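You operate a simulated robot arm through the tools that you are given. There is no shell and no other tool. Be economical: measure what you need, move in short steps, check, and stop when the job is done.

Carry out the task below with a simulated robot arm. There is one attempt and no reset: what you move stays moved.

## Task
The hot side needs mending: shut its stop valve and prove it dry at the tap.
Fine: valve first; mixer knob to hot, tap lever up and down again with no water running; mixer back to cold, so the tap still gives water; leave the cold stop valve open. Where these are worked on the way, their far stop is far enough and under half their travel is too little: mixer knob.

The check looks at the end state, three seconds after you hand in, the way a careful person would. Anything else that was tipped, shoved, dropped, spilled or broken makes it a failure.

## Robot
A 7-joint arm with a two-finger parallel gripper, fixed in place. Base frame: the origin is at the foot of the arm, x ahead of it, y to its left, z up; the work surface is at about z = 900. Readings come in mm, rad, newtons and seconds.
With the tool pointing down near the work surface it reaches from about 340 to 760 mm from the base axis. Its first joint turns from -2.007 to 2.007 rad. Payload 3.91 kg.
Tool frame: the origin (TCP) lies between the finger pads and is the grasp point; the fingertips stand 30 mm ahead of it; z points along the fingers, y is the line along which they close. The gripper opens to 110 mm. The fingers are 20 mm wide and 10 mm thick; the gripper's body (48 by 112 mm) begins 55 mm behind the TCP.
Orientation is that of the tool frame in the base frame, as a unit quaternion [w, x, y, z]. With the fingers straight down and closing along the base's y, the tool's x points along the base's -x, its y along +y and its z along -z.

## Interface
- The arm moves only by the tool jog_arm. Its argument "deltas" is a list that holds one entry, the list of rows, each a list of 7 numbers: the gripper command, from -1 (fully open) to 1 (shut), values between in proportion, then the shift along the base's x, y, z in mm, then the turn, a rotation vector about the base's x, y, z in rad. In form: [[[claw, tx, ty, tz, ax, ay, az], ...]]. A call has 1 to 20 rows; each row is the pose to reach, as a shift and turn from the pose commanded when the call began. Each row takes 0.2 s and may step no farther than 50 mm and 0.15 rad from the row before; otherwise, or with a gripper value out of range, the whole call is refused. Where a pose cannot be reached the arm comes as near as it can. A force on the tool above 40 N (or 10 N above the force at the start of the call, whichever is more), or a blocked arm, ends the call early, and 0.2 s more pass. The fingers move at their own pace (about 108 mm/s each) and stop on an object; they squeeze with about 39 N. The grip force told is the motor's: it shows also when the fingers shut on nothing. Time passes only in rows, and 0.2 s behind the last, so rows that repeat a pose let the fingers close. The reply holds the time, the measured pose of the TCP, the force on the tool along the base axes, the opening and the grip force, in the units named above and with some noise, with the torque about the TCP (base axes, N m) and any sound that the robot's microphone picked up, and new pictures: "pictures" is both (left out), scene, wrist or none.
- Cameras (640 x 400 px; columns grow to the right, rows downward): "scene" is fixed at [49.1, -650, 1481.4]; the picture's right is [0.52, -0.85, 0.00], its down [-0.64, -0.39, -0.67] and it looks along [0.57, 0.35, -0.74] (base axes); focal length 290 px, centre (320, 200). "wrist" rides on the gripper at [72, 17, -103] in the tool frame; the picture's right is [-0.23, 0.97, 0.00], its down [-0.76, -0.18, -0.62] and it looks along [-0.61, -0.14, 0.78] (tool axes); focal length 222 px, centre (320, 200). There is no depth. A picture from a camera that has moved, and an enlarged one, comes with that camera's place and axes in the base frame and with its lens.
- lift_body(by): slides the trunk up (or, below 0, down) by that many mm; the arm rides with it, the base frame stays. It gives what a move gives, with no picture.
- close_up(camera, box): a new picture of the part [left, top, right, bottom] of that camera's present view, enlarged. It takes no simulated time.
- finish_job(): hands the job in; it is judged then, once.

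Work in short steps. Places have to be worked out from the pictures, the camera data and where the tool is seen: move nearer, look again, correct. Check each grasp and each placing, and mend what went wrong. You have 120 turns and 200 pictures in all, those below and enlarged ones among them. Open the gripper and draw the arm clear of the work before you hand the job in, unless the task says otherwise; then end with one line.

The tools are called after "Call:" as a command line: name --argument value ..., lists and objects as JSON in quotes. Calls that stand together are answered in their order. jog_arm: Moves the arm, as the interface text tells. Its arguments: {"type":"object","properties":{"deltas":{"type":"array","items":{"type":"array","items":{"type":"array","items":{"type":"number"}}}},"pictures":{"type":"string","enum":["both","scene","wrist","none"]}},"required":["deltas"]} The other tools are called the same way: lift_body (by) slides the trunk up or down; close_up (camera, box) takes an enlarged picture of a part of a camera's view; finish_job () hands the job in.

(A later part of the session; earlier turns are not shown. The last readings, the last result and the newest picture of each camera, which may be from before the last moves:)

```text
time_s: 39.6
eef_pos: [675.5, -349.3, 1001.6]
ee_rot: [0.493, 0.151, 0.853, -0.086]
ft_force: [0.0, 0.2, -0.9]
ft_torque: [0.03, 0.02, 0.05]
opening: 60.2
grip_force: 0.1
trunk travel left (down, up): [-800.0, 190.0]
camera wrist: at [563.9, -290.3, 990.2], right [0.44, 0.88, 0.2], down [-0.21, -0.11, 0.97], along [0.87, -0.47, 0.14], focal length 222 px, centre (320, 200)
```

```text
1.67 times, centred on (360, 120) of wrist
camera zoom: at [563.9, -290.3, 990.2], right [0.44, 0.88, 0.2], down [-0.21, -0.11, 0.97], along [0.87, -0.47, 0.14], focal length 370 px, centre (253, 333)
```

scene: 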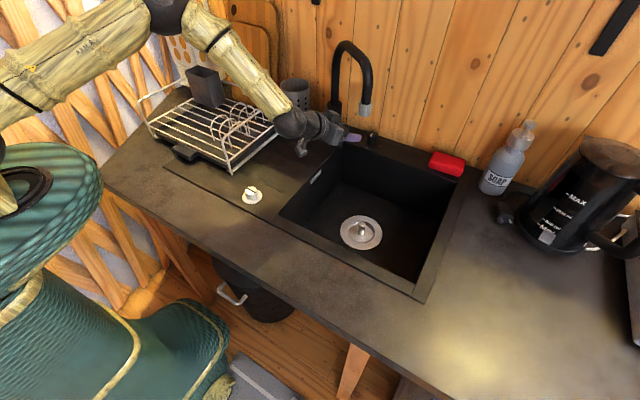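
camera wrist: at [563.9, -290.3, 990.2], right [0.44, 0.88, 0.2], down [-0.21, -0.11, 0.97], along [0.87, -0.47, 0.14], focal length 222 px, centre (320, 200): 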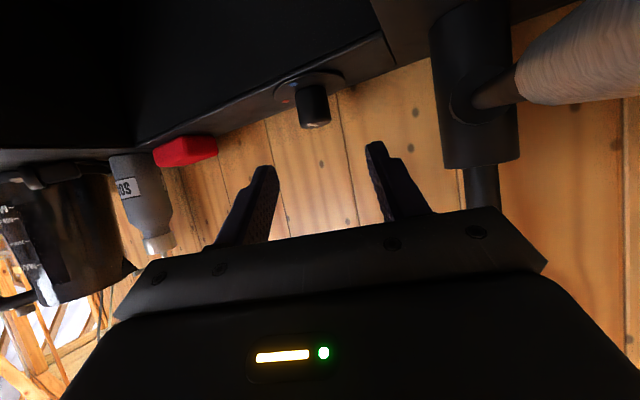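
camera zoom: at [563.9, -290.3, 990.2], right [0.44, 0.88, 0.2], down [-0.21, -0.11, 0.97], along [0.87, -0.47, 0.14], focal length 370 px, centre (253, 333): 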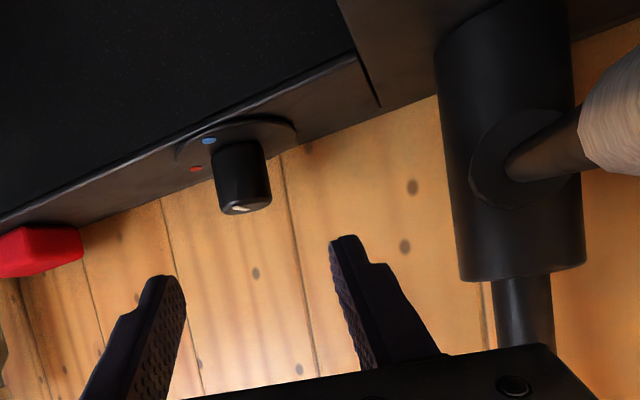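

The tool axis passes about 7 mm to the +y side of the knob. I'll correct that while advancing most of the way, then recheck.

Call:
jog_arm --deltas '[[[-0.1, 35, -18, -22, 0, 0, 0], [-0.1, 71, -33, -44, 0, 0, 0]]]'

Call:
close_up --camera "wrist" --box '[200, 0, 520, 240]'

Call:
close_up --camera "scene" --box '[260, 60, 420, 180]'

```text
time_s: 40.2
eef_pos: [746.4, -384.6, 955.4]
ee_rot: [0.493, 0.151, 0.853, -0.086]
ft_force: [-0.2, 0.0, -0.4]
ft_torque: [0.04, -0.02, 0.01]
opening: 60.5
grip_force: 0.1
trunk travel left (down, up): [-800.0, 190.0]
camera wrist: at [635.0, -324.8, 944.2], right [0.44, 0.88, 0.2], down [-0.21, -0.11, 0.97], along [0.87, -0.47, 0.13], focal length 222 px, centre (320, 200)
```

scene: 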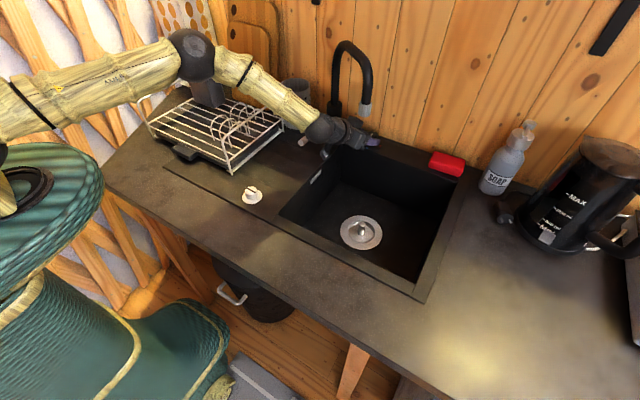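
wrist: 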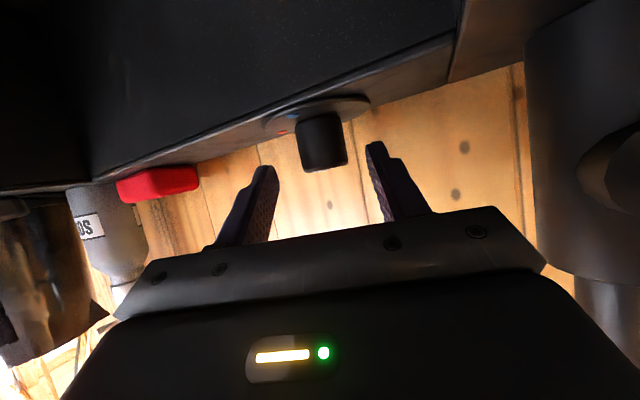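

```text
1.67 times, centred on (360, 120) of wrist
camera zoom: at [635.0, -324.8, 944.2], right [0.44, 0.88, 0.2], down [-0.21, -0.11, 0.97], along [0.87, -0.47, 0.13], focal length 370 px, centre (253, 333)
```

zoom: 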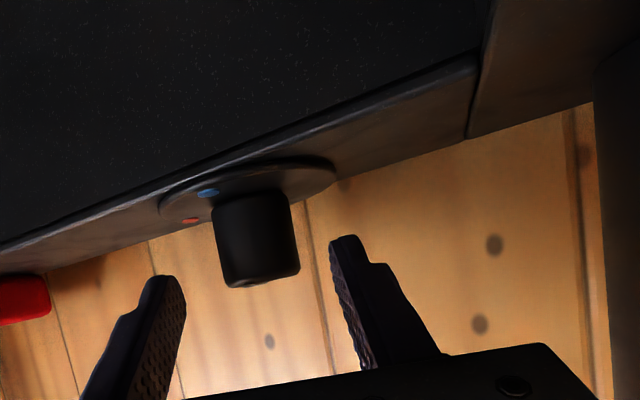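

```text
3.33 times, centred on (340, 120) of scene
camera zoom: at [49.1, -650.0, 1481.4], right [0.52, -0.85, 0.0], down [-0.64, -0.39, -0.67], along [0.57, 0.35, -0.74], focal length 967 px, centre (253, 467)
```

zoom: 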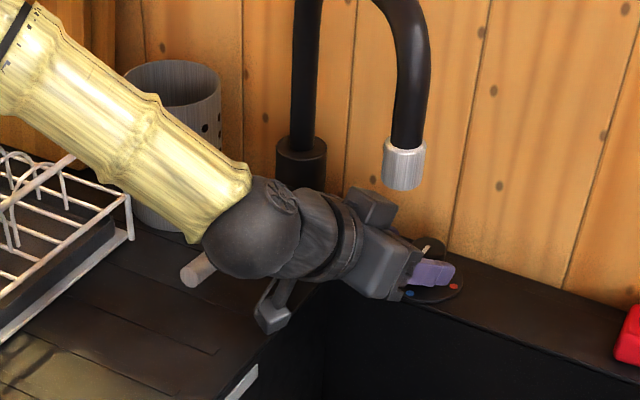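

The camera box under the wrist gets close to the counter, so I'll flatten less (about 50° from vertical). I'll back off a bit, then yaw to -43° so there is room to turn the knob counter-clockwise in strokes.

Call:
jog_arm --deltas '[[[-0.1, -13, 7, 16, 0.03, 0.082, 0], [-0.1, -26, 14, 32, 0.06, 0.164, 0]]]' --pictures "none"

Call:
jog_arm --deltas '[[[-0.1, 8, 5, 0, 0, 0, -0.14], [-0.1, 16, 10, 0, 0, 0, -0.28], [-0.1, 25, 17, -3, 0, 0, -0.4]]]'

Call:
close_up --camera "wrist" --box '[200, 0, 520, 240]'

Call:
close_up --camera "scene" --box '[260, 40, 420, 160]'

```text
time_s: 40.8
eef_pos: [719.0, -367.2, 989.8]
ee_rot: [0.417, 0.157, 0.892, -0.072]
ft_force: [0.0, -0.1, -0.8]
ft_torque: [0.0, 0.01, -0.01]
opening: 60.4
grip_force: 0.0
trunk travel left (down, up): [-800.0, 190.0]
```

```text
time_s: 41.6
eef_pos: [744.1, -348.9, 986.0]
ee_rot: [0.395, 0.332, 0.843, -0.154]
ft_force: [0.5, 0.7, 0.3]
ft_torque: [0.0, 0.03, -0.02]
opening: 60.3
grip_force: 0.1
trunk travel left (down, up): [-800.0, 190.0]
camera wrist: at [664.1, -250.8, 997.1], right [0.77, 0.61, 0.18], down [-0.12, -0.14, 0.98], along [0.63, -0.78, -0.04], focal length 222 px, centre (320, 200)
```

scene: 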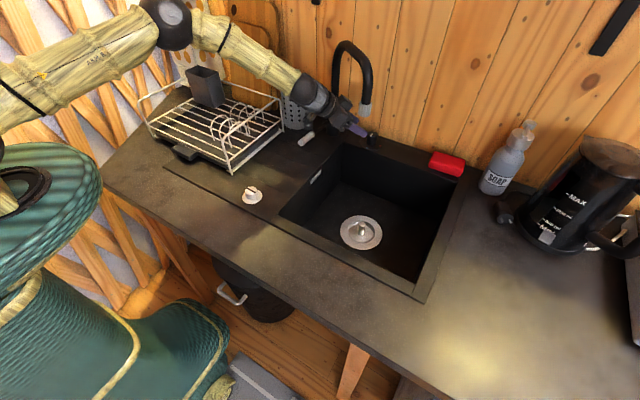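
wrist: 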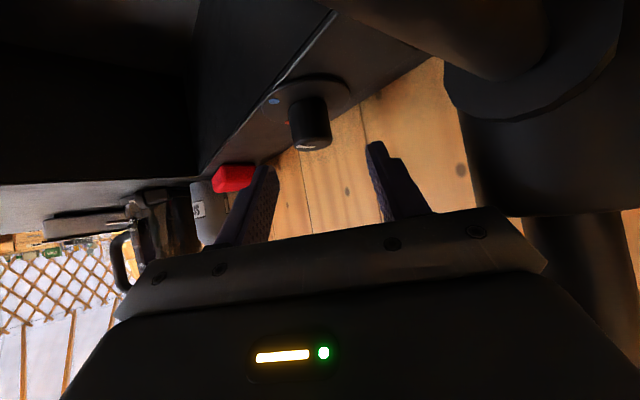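

```text
1.67 times, centred on (360, 120) of wrist
camera zoom: at [664.1, -250.8, 997.1], right [0.77, 0.61, 0.18], down [-0.12, -0.14, 0.98], along [0.63, -0.78, -0.04], focal length 370 px, centre (253, 333)
```

zoom: 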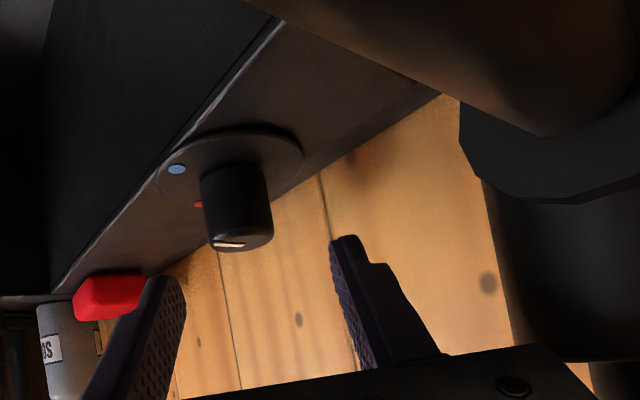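

```text
3.33 times, centred on (340, 100) of scene
camera zoom: at [49.1, -650.0, 1481.4], right [0.52, -0.85, 0.0], down [-0.64, -0.39, -0.67], along [0.57, 0.35, -0.74], focal length 967 px, centre (253, 533)
```

zoom: 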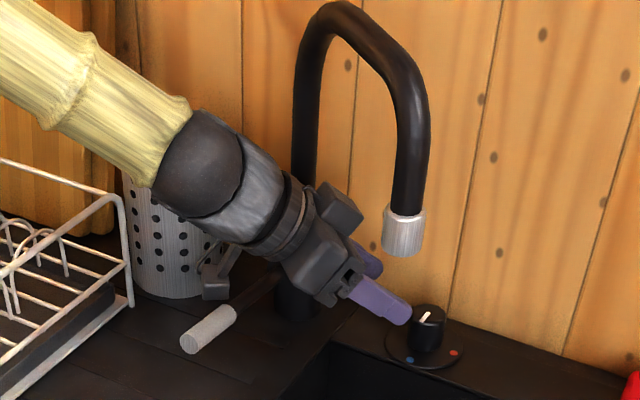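

The knob is 8 mm to the -tool-y side, so I'll correct for that, descend onto it and grip.

Call:
jog_arm --deltas '[[[-0.1, 18, -24, -24, 0, 0, 0], [-0.1, 38, -44, -47, 0, 0, 0], [1, 38, -44, -47, 0, 0, 0], [1, 38, -44, -47, 0, 0, 0], [1, 38, -44, -47, 0, 0, 0]]]'

Call:
close_up --camera "wrist" --box '[200, 0, 520, 240]'

Call:
close_up --camera "scene" --box '[300, 90, 420, 170]'

```text
time_s: 41.9
eef_pos: [753.8, -351.4, 985.6]
ee_rot: [0.402, 0.327, 0.842, -0.148]
ft_force: [-17.3, 26.9, 29.9]
ft_torque: [2.91, 2.68, -0.57]
opening: 60.5
grip_force: 0.1
trunk travel left (down, up): [-800.0, 190.0]
stopped in row 1: the force on the tool passed its limit at 68 N (the readings are from after the stop); the commanded pose is now the measured one
camera wrist: at [671.3, -253.1, 995.5], right [0.76, 0.62, 0.19], down [-0.13, -0.14, 0.98], along [0.64, -0.77, -0.03], focal length 222 px, centre (320, 200)
```

scene: 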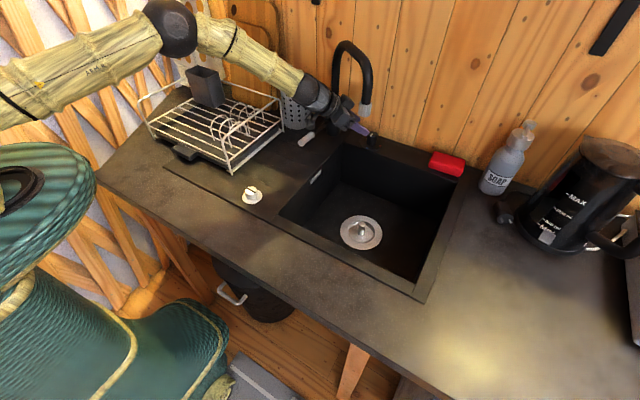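
wrist: 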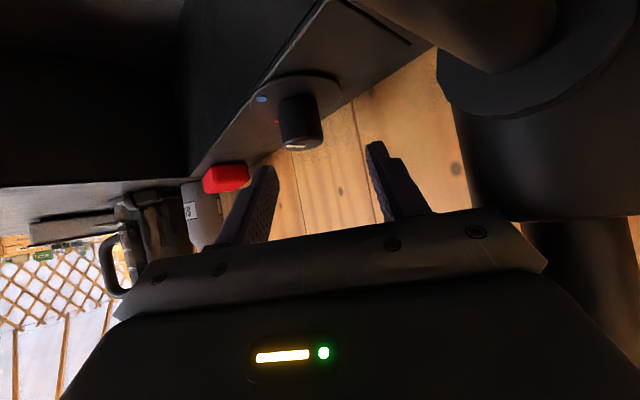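

```text
1.67 times, centred on (360, 120) of wrist
camera zoom: at [671.3, -253.1, 995.5], right [0.76, 0.62, 0.19], down [-0.13, -0.14, 0.98], along [0.64, -0.77, -0.03], focal length 370 px, centre (253, 333)
```

zoom: 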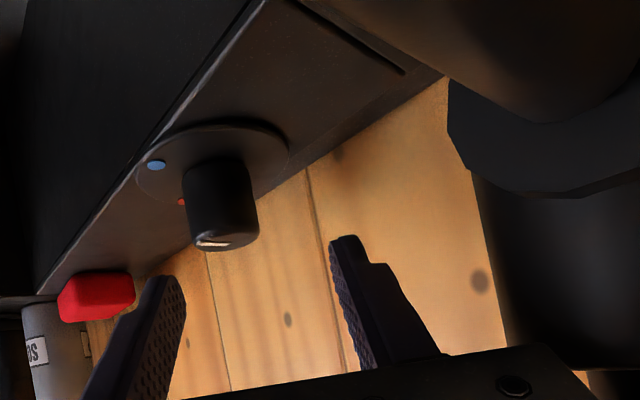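

```text
5.00 times, centred on (360, 130) of scene
camera zoom: at [49.1, -650.0, 1481.4], right [0.52, -0.85, 0.0], down [-0.64, -0.39, -0.67], along [0.57, 0.35, -0.74], focal length 1450 px, centre (120, 550)
```

zoom: 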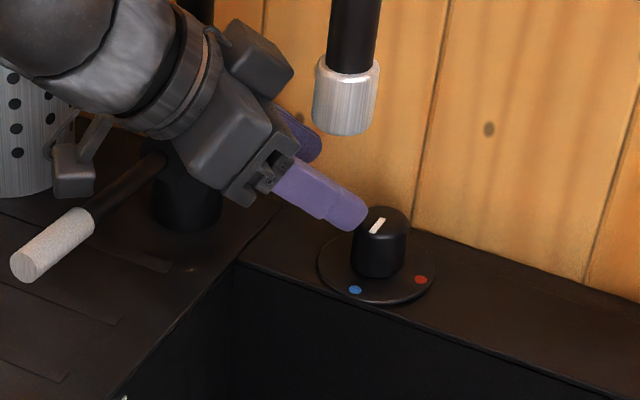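

The low-hanging wrist camera touched the tap lever from above, and the lever still looks down. I'll lift off, retreat, and roll the tool 180° so the camera box rides on top.

Call:
jog_arm --deltas '[[[-0.1, -10, 3, 20, 0, 0, 0], [-0.1, -30, 10, 45, 0, 0, 0], [-0.1, -65, 20, 70, 0, 0, 0], [-0.1, -105, 30, 90, 0, 0, 0], [-0.1, -145, 40, 105, 0, 0, 0], [-0.1, -185, 50, 115, 0, 0, 0]]]'

Call:
close_up --camera "scene" --box '[280, 80, 400, 160]'

```text
time_s: 43.3
eef_pos: [569.5, -307.5, 1093.9]
ee_rot: [0.399, 0.328, 0.843, -0.151]
ft_force: [-0.2, -0.7, 0.3]
ft_torque: [0.01, -0.03, 0.0]
opening: 60.3
grip_force: 0.0
trunk travel left (down, up): [-800.0, 190.0]
camera wrist: at [488.6, -210.1, 1104.4], right [0.76, 0.62, 0.18], down [-0.12, -0.14, 0.98], along [0.63, -0.77, -0.03], focal length 222 px, centre (320, 200)
```

scene: 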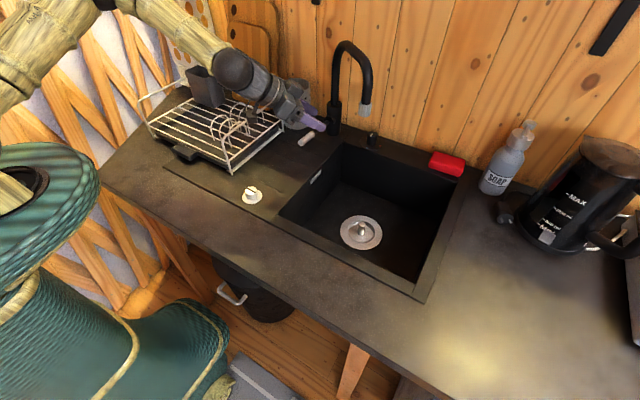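
wrist: 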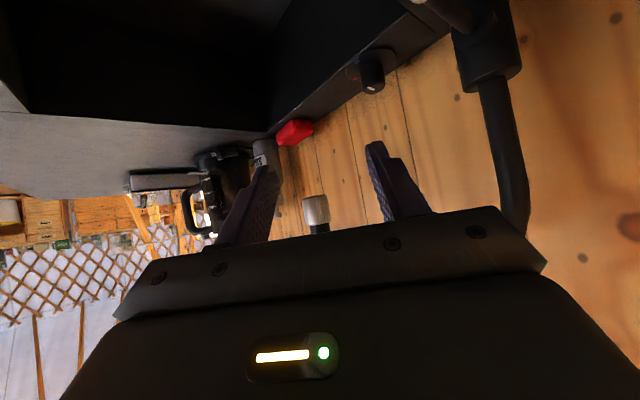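

```text
5.00 times, centred on (340, 120) of scene
camera zoom: at [49.1, -650.0, 1481.4], right [0.52, -0.85, 0.0], down [-0.64, -0.39, -0.67], along [0.57, 0.35, -0.74], focal length 1450 px, centre (220, 600)
```

zoom: 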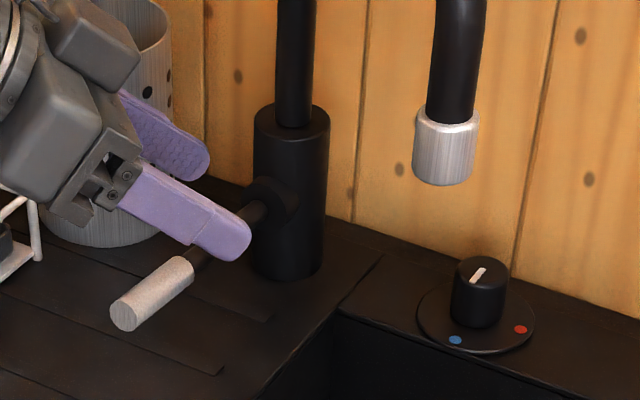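

The mixer is still at cold and the lever is unchanged. I'll roll the tool about its own axis and check that the wrist can follow.

Call:
jog_arm --deltas '[[[-0.1, -5, 5, 5, 0.0861, -0.0774, -0.0954], [-0.1, -10, 10, 10, 0.1722, -0.1548, -0.1908], [-0.1, -15, 15, 15, 0.258, -0.232, -0.286], [-0.1, -20, 20, 20, 0.344, -0.31, -0.382], [-0.1, -20, 20, 20, 0.43, -0.387, -0.477], [-0.1, -20, 20, 20, 0.517, -0.464, -0.572], [-0.1, -20, 20, 20, 0.603, -0.542, -0.668], [-0.1, -20, 20, 20, 0.689, -0.619, -0.763], [-0.1, -20, 20, 20, 0.775, -0.697, -0.859], [-0.1, -20, 20, 20, 0.861, -0.774, -0.954]]]' --pictures "scene"

```text
time_s: 45.5
eef_pos: [549.7, -289.8, 1111.6]
ee_rot: [0.393, 0.814, 0.394, 0.164]
ft_force: [0.3, -0.2, -0.4]
ft_torque: [-0.04, -0.05, -0.02]
opening: 60.4
grip_force: 0.1
trunk travel left (down, up): [-800.0, 190.0]
```

scene: 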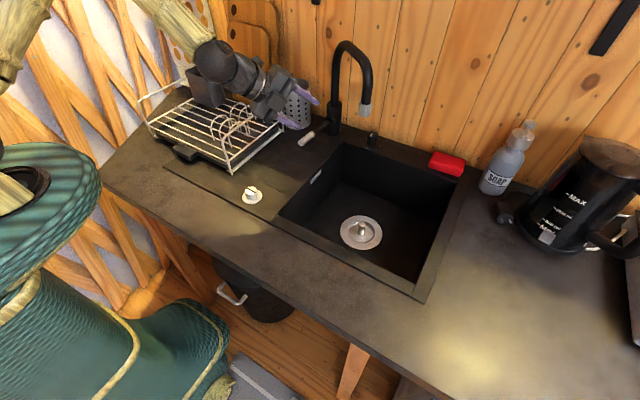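

The wrist follows, so I'll finish the roll.

Call:
jog_arm --deltas '[[[-0.1, 0, 0, 0, 0.0861, -0.0774, -0.0954], [-0.1, 0, 0, 0, 0.1722, -0.1548, -0.1908], [-0.1, 0, 0, 0, 0.258, -0.232, -0.286], [-0.1, 0, 0, 0, 0.344, -0.31, -0.382], [-0.1, 0, 0, 0, 0.43, -0.387, -0.477], [-0.1, 0, 0, 0, 0.517, -0.464, -0.572], [-0.1, 0, 0, 0, 0.603, -0.542, -0.668], [-0.1, 0, 0, 0, 0.689, -0.619, -0.763], [-0.1, 0, 0, 0, 0.775, -0.697, -0.859], [-0.1, 0, 0, 0, 0.861, -0.774, -0.954], [-0.1, 0, 0, 0, 0.942, -0.847, -1.044]]]'

```text
time_s: 47.9
eef_pos: [551.4, -290.0, 1112.5]
ee_rot: [0.15, 0.842, -0.328, 0.402]
ft_force: [-1.1, 0.2, 0.6]
ft_torque: [0.02, -0.01, 0.03]
opening: 60.2
grip_force: 0.0
trunk travel left (down, up): [-800.0, 190.0]
camera wrist: at [513.5, -278.7, 1233.6], right [-0.76, -0.62, -0.19], down [-0.59, 0.78, -0.2], along [0.27, -0.04, -0.96], focal length 222 px, centre (320, 200)
```

scene: 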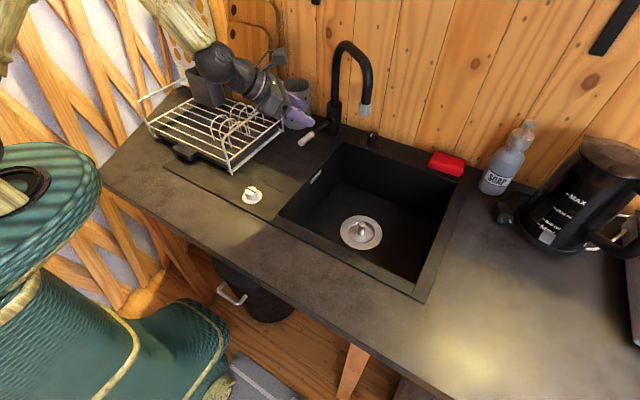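
wrist: 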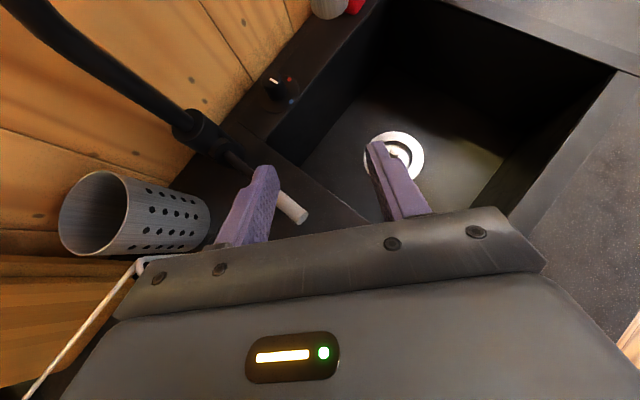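

The camera is now on top with a good view from above. I'll check what hangs on the gripper's underside before approaching.

Call:
close_up --camera "scene" --box '[220, 40, 340, 150]'

Call:
close_up --camera "wrist" --box '[160, 40, 400, 240]'

```text
3.64 times, centred on (280, 95) of scene
camera zoom: at [49.1, -650.0, 1481.4], right [0.52, -0.85, 0.0], down [-0.64, -0.39, -0.67], along [0.57, 0.35, -0.74], focal length 1054 px, centre (466, 582)
```

zoom: 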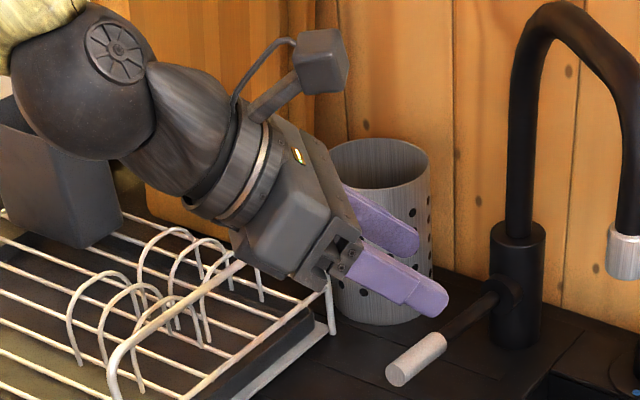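

```text
2.00 times, centred on (280, 140) of wrist
camera zoom: at [513.5, -278.7, 1233.6], right [-0.76, -0.62, -0.19], down [-0.59, 0.78, -0.2], along [0.27, -0.04, -0.96], focal length 444 px, centre (400, 320)
```

zoom: 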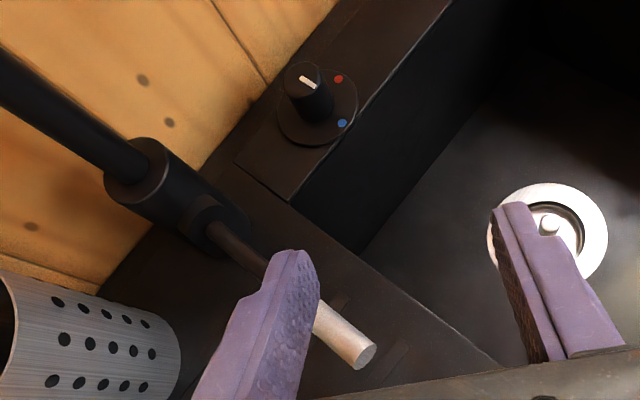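

From several views the lever runs from about (760,-255,960) up to its end near (570,-265,1005), and the knob axis is at about (788,-396). I'll approach the pre-grasp clear of both.

Call:
jog_arm --deltas '[[[-0.1, 35, -20, -15, 0, 0, 0], [-0.1, 70, -35, -35, 0, 0, 0], [-0.1, 105, -45, -60, 0, 0, 0], [-0.1, 140, -50, -88, 0, 0, 0], [-0.1, 178, -53, -118, 0, 0, 0]]]'

Call:
close_up --camera "wrist" --box '[160, 40, 400, 240]'

Call:
close_up --camera "scene" --box '[280, 40, 400, 160]'

```text
time_s: 49.1
eef_pos: [732.3, -343.8, 990.7]
ee_rot: [0.15, 0.842, -0.327, 0.402]
ft_force: [0.6, -0.8, 0.1]
ft_torque: [0.01, 0.04, 0.0]
opening: 60.6
grip_force: 0.0
trunk travel left (down, up): [-800.0, 190.0]
camera wrist: at [695.3, -334.3, 1113.6], right [-0.76, -0.62, -0.18], down [-0.59, 0.78, -0.19], along [0.27, -0.04, -0.96], focal length 222 px, centre (320, 200)
```

scene: 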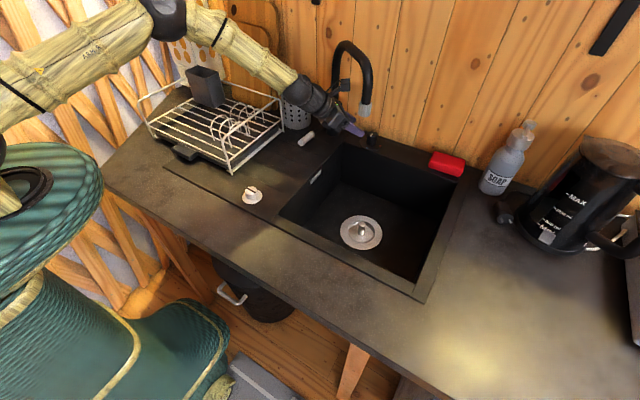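
wrist: 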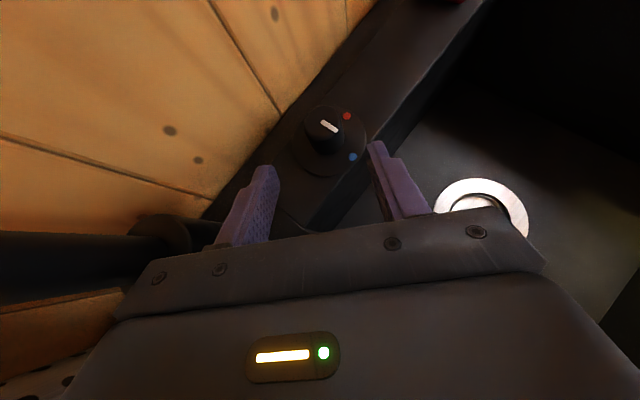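

```text
2.00 times, centred on (280, 140) of wrist
camera zoom: at [695.3, -334.3, 1113.6], right [-0.76, -0.62, -0.18], down [-0.59, 0.78, -0.19], along [0.27, -0.04, -0.96], focal length 444 px, centre (400, 320)
```

zoom: 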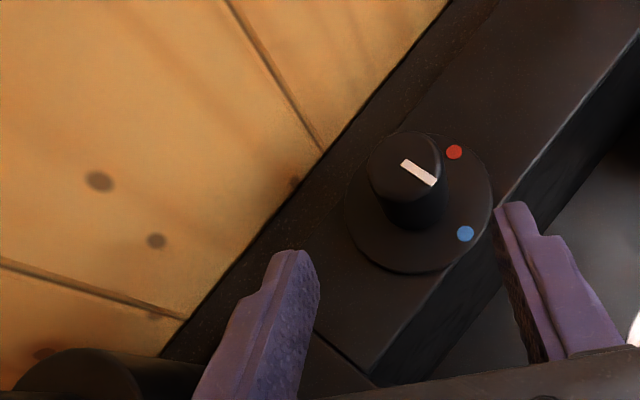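

```text
3.33 times, centred on (340, 100) of scene
camera zoom: at [49.1, -650.0, 1481.4], right [0.52, -0.85, 0.0], down [-0.64, -0.39, -0.67], along [0.57, 0.35, -0.74], focal length 967 px, centre (253, 533)
```

zoom: 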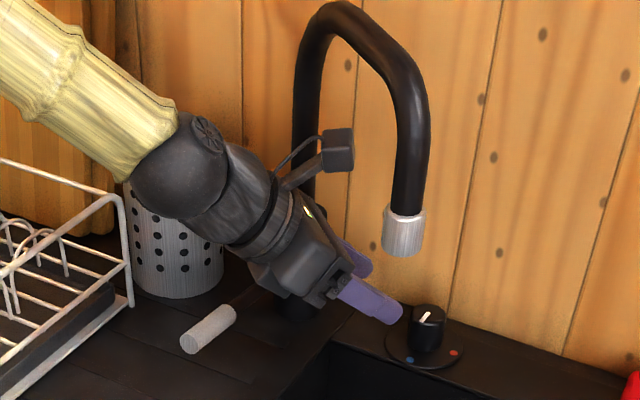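

The alignment is within 2–3 mm. I'll descend onto the knob and grip.

Call:
jog_arm --deltas '[[[-0.1, 15, -15, -18, 0, 0, 0], [-0.1, 31, -30, -36, 0, 0, 0], [-0.1, 46, -45, -53, 0, 0, 0], [1, 46, -45, -53, 0, 0, 0], [1, 46, -45, -53, 0, 0, 0]]]'

Call:
close_up --camera "wrist" --box '[160, 40, 400, 240]'

```text
time_s: 50.3
eef_pos: [775.1, -388.5, 941.2]
ee_rot: [0.153, 0.842, -0.326, 0.402]
ft_force: [2.8, -8.9, -0.6]
ft_torque: [-1.1, 0.61, -0.05]
opening: 32.6
grip_force: 45.5
trunk travel left (down, up): [-800.0, 190.0]
camera wrist: at [738.9, -377.4, 1062.3], right [-0.76, -0.62, -0.18], down [-0.59, 0.78, -0.2], along [0.27, -0.04, -0.96], focal length 222 px, centre (320, 200)
```

scene: 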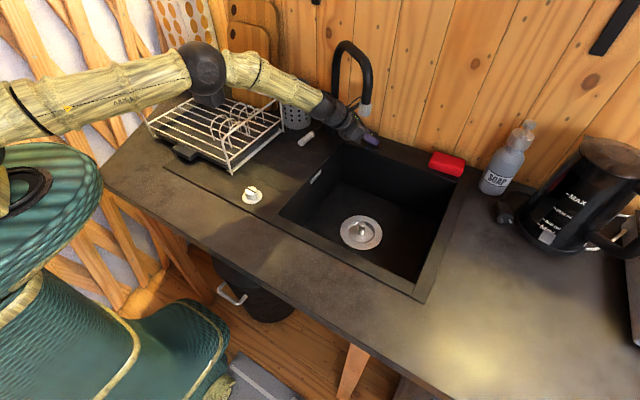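
wrist: 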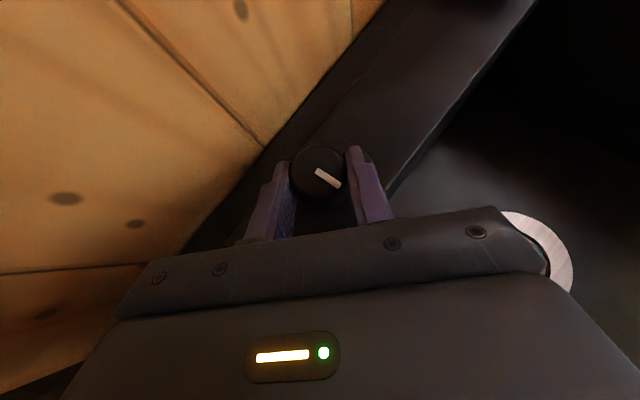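

```text
2.00 times, centred on (280, 140) of wrist
camera zoom: at [738.9, -377.4, 1062.3], right [-0.76, -0.62, -0.18], down [-0.59, 0.78, -0.2], along [0.27, -0.04, -0.96], focal length 444 px, centre (400, 320)
```

zoom: 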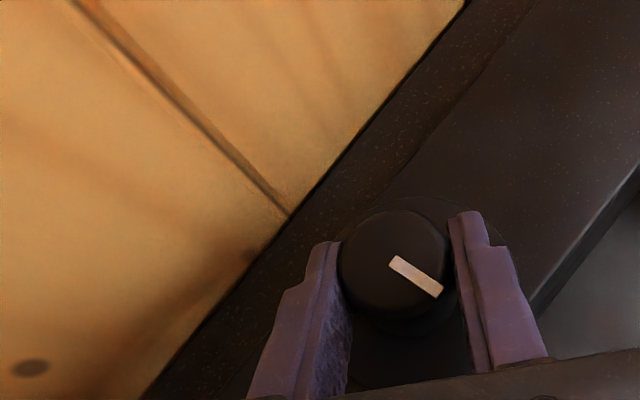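

Gripped at 32.6 mm. First stroke: I'll rotate +30° about the vertical through the knob axis, towards red.

Call:
jog_arm --deltas '[[[1, -0.5, -1.3, 0, 0, 0, 0.13], [1, -0.9, -2.6, 0, 0, 0, 0.26], [1, -1.3, -3.9, 0, 0, 0, 0.39], [1, -1.5, -5.2, 0, 0, 0, 0.52]]]'

Call:
close_up --camera "wrist" --box '[160, 40, 400, 240]'

Call:
close_up --camera "scene" --box '[280, 40, 400, 160]'

```text
time_s: 51.0
eef_pos: [773.4, -391.9, 940.7]
ee_rot: [0.093, 0.884, -0.179, 0.422]
ft_force: [3.0, 3.6, 0.5]
ft_torque: [0.42, -1.45, 0.07]
opening: 32.8
grip_force: 44.7
trunk travel left (down, up): [-800.0, 190.0]
stopped in row 3: the force on the tool passed its limit at 55 N (the readings are from after the stop); the commanded pose is now the measured one
camera wrist: at [735.8, -390.2, 1062.4], right [-0.52, -0.84, -0.16], down [-0.81, 0.54, -0.21], along [0.26, 0.03, -0.96], focal length 222 px, centre (320, 200)
```

scene: 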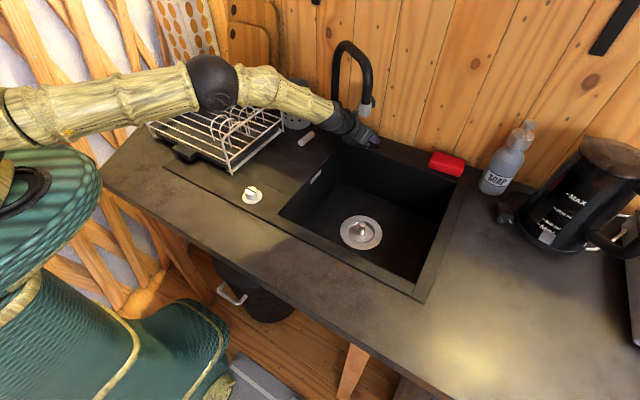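
wrist: 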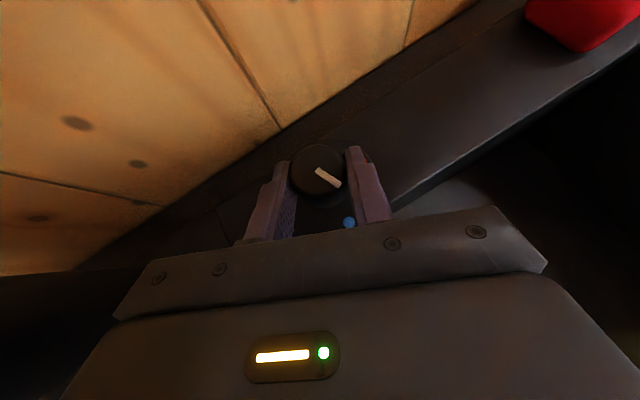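

```text
2.00 times, centred on (280, 140) of wrist
camera zoom: at [735.8, -390.2, 1062.4], right [-0.52, -0.84, -0.16], down [-0.81, 0.54, -0.21], along [0.26, 0.03, -0.96], focal length 444 px, centre (400, 320)
```

zoom: 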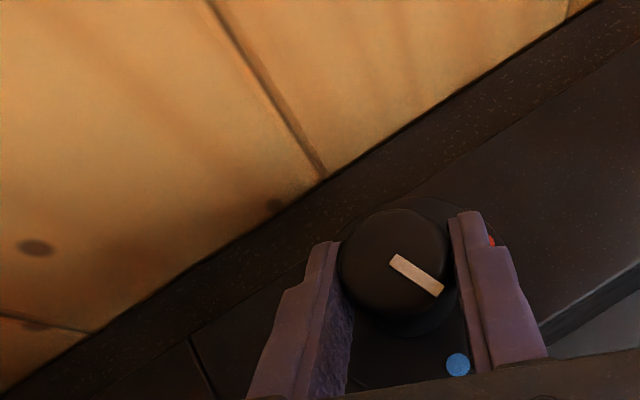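

```text
3.33 times, centred on (340, 100) of scene
camera zoom: at [49.1, -650.0, 1481.4], right [0.52, -0.85, 0.0], down [-0.64, -0.39, -0.67], along [0.57, 0.35, -0.74], focal length 967 px, centre (253, 533)
```

zoom: 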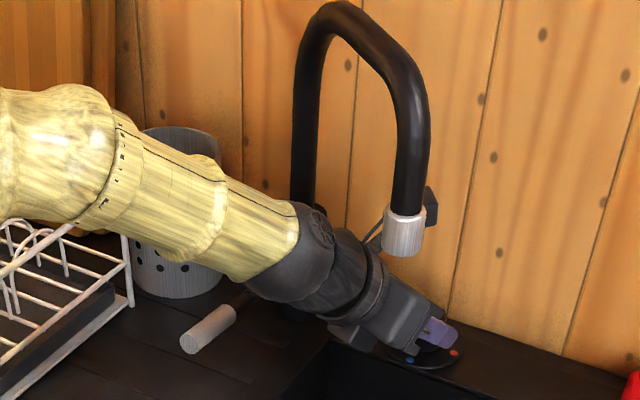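

The call stopped on a force spike after about 20°, but the knob turned with the gripper and the readings are calm again. I'll go on with a smaller step.

Call:
jog_arm --deltas '[[[1, -0.2, -0.6, 0, 0, 0, 0.05], [1, -0.3, -1.1, 0, 0, 0, 0.1]]]' --pictures "none"

```text
time_s: 51.6
eef_pos: [772.8, -392.4, 941.0]
ee_rot: [0.073, 0.892, -0.136, 0.425]
ft_force: [7.1, 5.5, 4.5]
ft_torque: [1.51, -0.71, 0.12]
opening: 32.7
grip_force: 44.8
trunk travel left (down, up): [-800.0, 190.0]
```

Call:
jog_arm --deltas '[[[1, 0, -0.6, 0, 0, 0, 0.05], [1, 0.1, -1.2, 0, 0, 0, 0.1], [1, 0.3, -1.8, 0, 0, 0, 0.15]]]'

Call:
close_up --camera "scene" --box '[280, 40, 400, 160]'

```text
time_s: 52.5
eef_pos: [772.5, -393.3, 941.0]
ee_rot: [0.041, 0.9, -0.069, 0.429]
ft_force: [6.2, 8.8, 6.7]
ft_torque: [1.7, -0.11, 0.1]
opening: 33.2
grip_force: 44.4
trunk travel left (down, up): [-800.0, 190.0]
camera wrist: at [736.6, -402.0, 1062.6], right [-0.3, -0.94, -0.16], down [-0.92, 0.33, -0.2], along [0.24, 0.09, -0.97], focal length 222 px, centre (320, 200)
```

scene: 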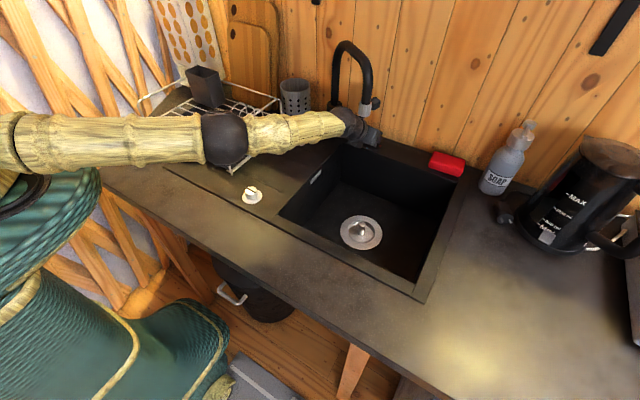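
wrist: 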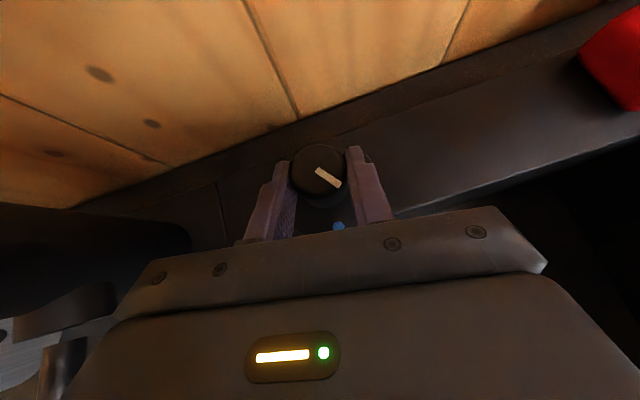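

```text
3.33 times, centred on (340, 100) of scene
camera zoom: at [49.1, -650.0, 1481.4], right [0.52, -0.85, 0.0], down [-0.64, -0.39, -0.67], along [0.57, 0.35, -0.74], focal length 967 px, centre (253, 533)
```

zoom: 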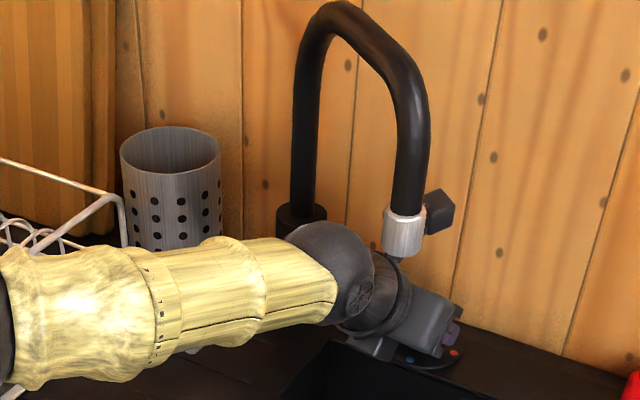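

About 32° is turned, and the wrist is now close to the nozzle. I'll release, swing back around the knob with open fingers, and regrip for stroke 2.

Call:
jog_arm --deltas '[[[-0.1, 0, 0, 0, 0, 0, 0], [-0.1, 0, 0, 0, 0, 0, 0], [-0.1, 0.3, 1, 0, 0, 0, -0.12], [-0.1, 0.8, 2, 0, 0, 0, -0.24], [-0.1, 1.3, 3, 0, 0, 0, -0.36], [-0.1, 1.9, 4, 0, 0, 0, -0.48], [-0.1, 2.6, 4.8, 0, 0, 0, -0.6], [1, 2.6, 4.8, 0, 0, 0, -0.6], [1, 2.6, 4.8, 0, 0, 0, -0.6]]]' --pictures "wrist"

Call:
close_up --camera "wrist" --box '[160, 40, 400, 240]'

```text
time_s: 54.5
eef_pos: [775.2, -388.3, 940.5]
ee_rot: [0.165, 0.839, -0.332, 0.398]
ft_force: [7.9, 4.5, 0.0]
ft_torque: [0.67, -1.41, 0.09]
opening: 33.3
grip_force: 45.0
trunk travel left (down, up): [-800.0, 190.0]
camera wrist: at [741.7, -375.4, 1062.0], right [-0.78, -0.61, -0.16], down [-0.58, 0.79, -0.2], along [0.25, -0.06, -0.97], focal length 222 px, centre (320, 200)
```

wrist: 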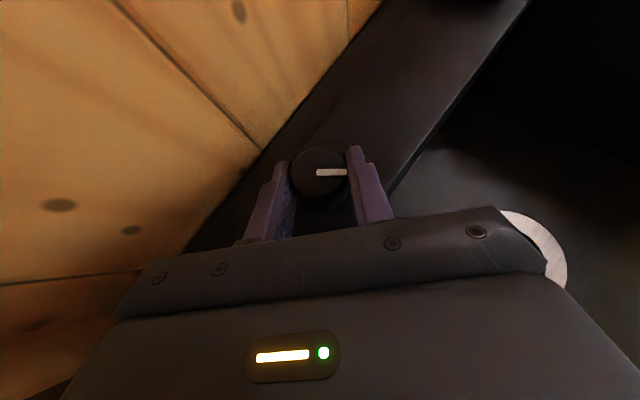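

```text
2.00 times, centred on (280, 140) of wrist
camera zoom: at [741.7, -375.4, 1062.0], right [-0.78, -0.61, -0.16], down [-0.58, 0.79, -0.2], along [0.25, -0.06, -0.97], focal length 444 px, centre (400, 320)
```

zoom: 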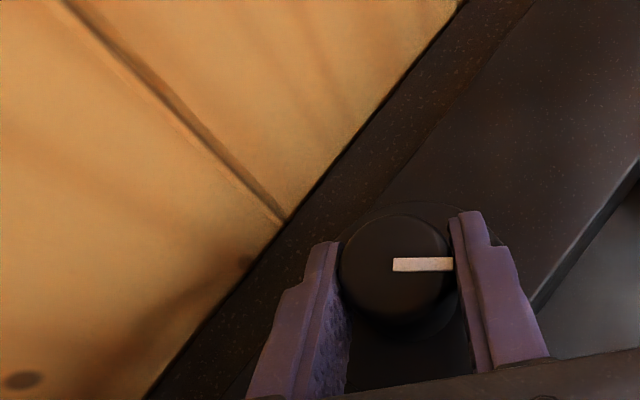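

The pointer has moved about 35° towards red and the knob is regripped. Now stroke 2, slowly.

Call:
jog_arm --deltas '[[[1, -0.2, -0.5, 0, 0, 0, 0.06], [1, -0.5, -1, 0, 0, 0, 0.12], [1, -0.8, -1.5, 0, 0, 0, 0.18], [1, -1.1, -2, 0, 0, 0, 0.24], [1, -1.4, -2.5, 0, 0, 0, 0.3], [1, -1.7, -3, 0, 0, 0, 0.36], [1, -2, -3.6, 0, 0, 0, 0.42], [1, -2.2, -4.1, 0, 0, 0, 0.48], [1, -2.5, -4.6, 0, 0, 0, 0.54]]]' --pictures "none"

```text
time_s: 56.5
eef_pos: [773.4, -392.8, 940.5]
ee_rot: [0.054, 0.897, -0.096, 0.428]
ft_force: [15.3, 8.8, 7.3]
ft_torque: [1.48, -0.78, 0.1]
opening: 33.0
grip_force: 45.0
trunk travel left (down, up): [-800.0, 190.0]
```

Call:
jog_arm --deltas '[[[-0.1, 0, 0, 0, 0, 0, 0], [-0.1, 0, 0, 0, 0, 0, 0], [-0.1, 0.3, 1, 0, 0, 0, -0.12], [-0.1, 0.8, 2, 0, 0, 0, -0.24], [-0.1, 1.3, 3, 0, 0, 0, -0.36], [-0.1, 1.8, 4, 0, 0, 0, -0.48], [-0.1, 2.1, 4.5, 0, 0, 0, -0.56], [1, 2.1, 4.5, 0, 0, 0, -0.56], [1, 2.1, 4.5, 0, 0, 0, -0.56]]]' --pictures "none"

Call:
close_up --camera "wrist" --box '[160, 40, 400, 240]'

Call:
jog_arm --deltas '[[[1, -0.2, -0.5, 0, 0, 0, 0.06], [1, -0.5, -1, 0, 0, 0, 0.12], [1, -0.8, -1.5, 0, 0, 0, 0.18], [1, -1.1, -2, 0, 0, 0, 0.24], [1, -1.4, -2.5, 0, 0, 0, 0.3], [1, -1.7, -3, 0, 0, 0, 0.36], [1, -2, -3.6, 0, 0, 0, 0.42], [1, -2.2, -4.1, 0, 0, 0, 0.48], [1, -2.5, -4.6, 0, 0, 0, 0.54]]]' --pictures "wrist"

Call:
close_up --camera "wrist" --box '[160, 40, 400, 240]'

```text
time_s: 58.5
eef_pos: [776.6, -387.8, 942.0]
ee_rot: [0.169, 0.835, -0.339, 0.398]
ft_force: [5.4, 5.7, 3.0]
ft_torque: [0.8, -1.31, 0.06]
opening: 33.2
grip_force: 44.9
trunk travel left (down, up): [-800.0, 190.0]
```

```text
2.00 times, centred on (280, 140) of wrist
camera zoom: at [741.3, -373.8, 1062.9], right [-0.79, -0.6, -0.16], down [-0.56, 0.8, -0.2], along [0.25, -0.07, -0.96], focal length 444 px, centre (400, 320)
```

zoom: 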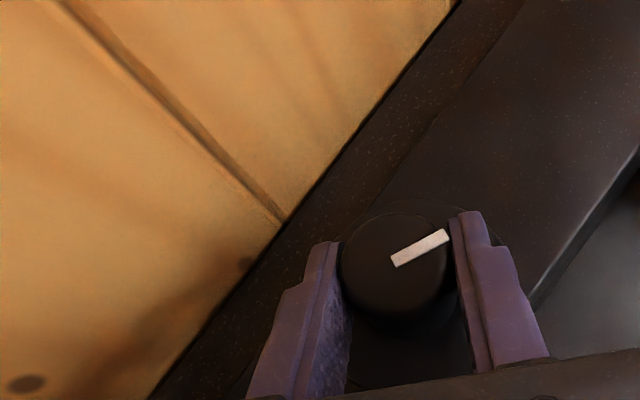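

```text
time_s: 60.5
eef_pos: [773.6, -393.2, 941.5]
ee_rot: [0.058, 0.896, -0.104, 0.428]
ft_force: [16.4, 9.4, 9.5]
ft_torque: [1.04, -1.46, -0.22]
opening: 33.2
grip_force: 44.9
trunk travel left (down, up): [-800.0, 190.0]
camera wrist: at [736.0, -398.2, 1062.5], right [-0.37, -0.91, -0.16], down [-0.89, 0.4, -0.21], along [0.25, 0.07, -0.96], focal length 222 px, centre (320, 200)
```

wrist: 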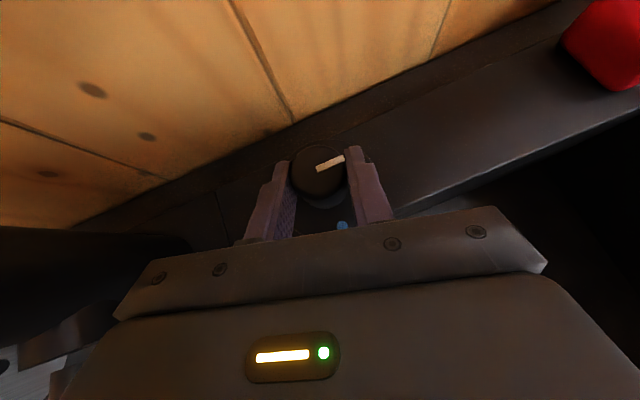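

```text
2.00 times, centred on (280, 140) of wrist
camera zoom: at [736.0, -398.2, 1062.5], right [-0.37, -0.91, -0.16], down [-0.89, 0.4, -0.21], along [0.25, 0.07, -0.96], focal length 444 px, centre (400, 320)
```

zoom: 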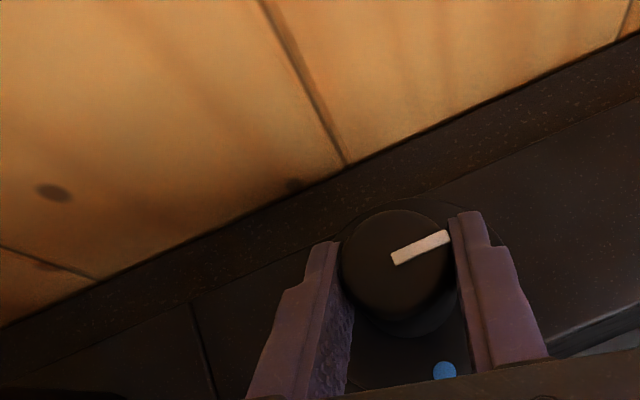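

The pointer now faces -y, at the red dot (about 90°, with torque rising at the stop). I'll release, swing back around the knob and retreat the way I came.

Call:
jog_arm --deltas '[[[-0.1, 0, 0, 0, 0, 0, 0], [-0.1, 0, 0, 0, 0, 0, 0], [-0.1, 0.3, 1, 0, 0, 0, -0.12], [-0.1, 0.8, 2, 0, 0, 0, -0.24], [-0.1, 1.3, 3, 0, 0, 0, -0.36], [-0.1, 1.8, 4, 0, 0, 0, -0.48], [-0.1, -14, 20, 18, 0, 0, -0.5], [-0.1, -29, 35, 36, 0, 0, -0.5], [-0.1, -43, 49, 53, 0, 0, -0.5], [-0.1, -80, 52, 83, 0, 0, -0.5], [-0.1, -115, 57, 111, 0, 0, -0.5], [-0.1, -150, 67, 136, 0, 0, -0.5], [-0.1, -185, 82, 156, 0, 0, -0.5], [-0.1, -222, 102, 170, 0, 0, -0.5]]]'

Call:
close_up --camera "wrist" --box '[160, 40, 400, 240]'

Call:
close_up --camera "scene" --box '[240, 40, 400, 160]'

```text
time_s: 63.5
eef_pos: [548.0, -291.8, 1110.0]
ee_rot: [0.163, 0.842, -0.322, 0.4]
ft_force: [0.5, -0.2, 0.3]
ft_torque: [-0.04, 0.0, 0.0]
opening: 60.4
grip_force: 0.0
trunk travel left (down, up): [-800.0, 190.0]
camera wrist: at [512.8, -278.6, 1232.1], right [-0.76, -0.63, -0.16], down [-0.59, 0.78, -0.21], along [0.25, -0.06, -0.97], focal length 222 px, centre (320, 200)
```

scene: 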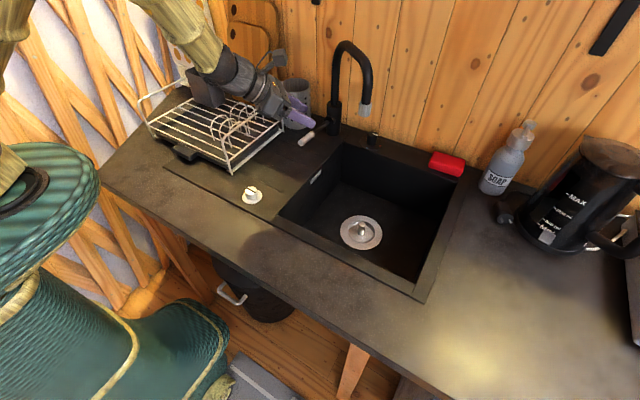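
wrist: 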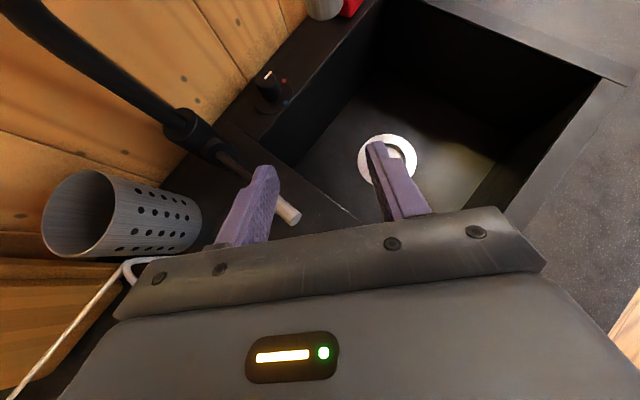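

```text
2.00 times, centred on (280, 140) of wrist
camera zoom: at [512.8, -278.6, 1232.1], right [-0.76, -0.63, -0.16], down [-0.59, 0.78, -0.21], along [0.25, -0.06, -0.97], focal length 444 px, centre (400, 320)
```

zoom: 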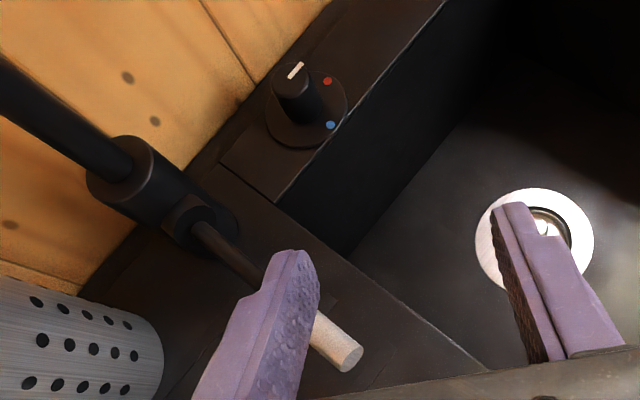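

```text
3.33 times, centred on (320, 100) of scene
camera zoom: at [49.1, -650.0, 1481.4], right [0.52, -0.85, 0.0], down [-0.64, -0.39, -0.67], along [0.57, 0.35, -0.74], focal length 967 px, centre (320, 533)
```

zoom: 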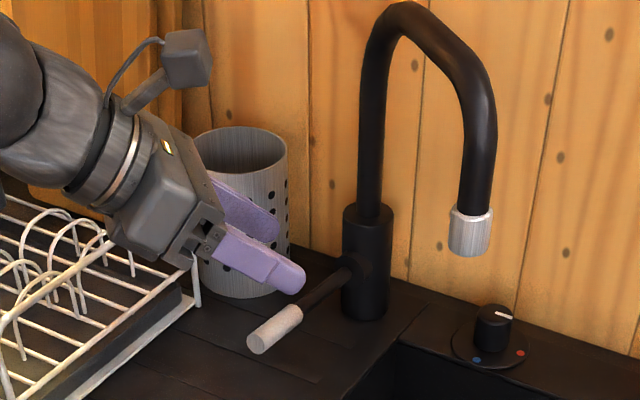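

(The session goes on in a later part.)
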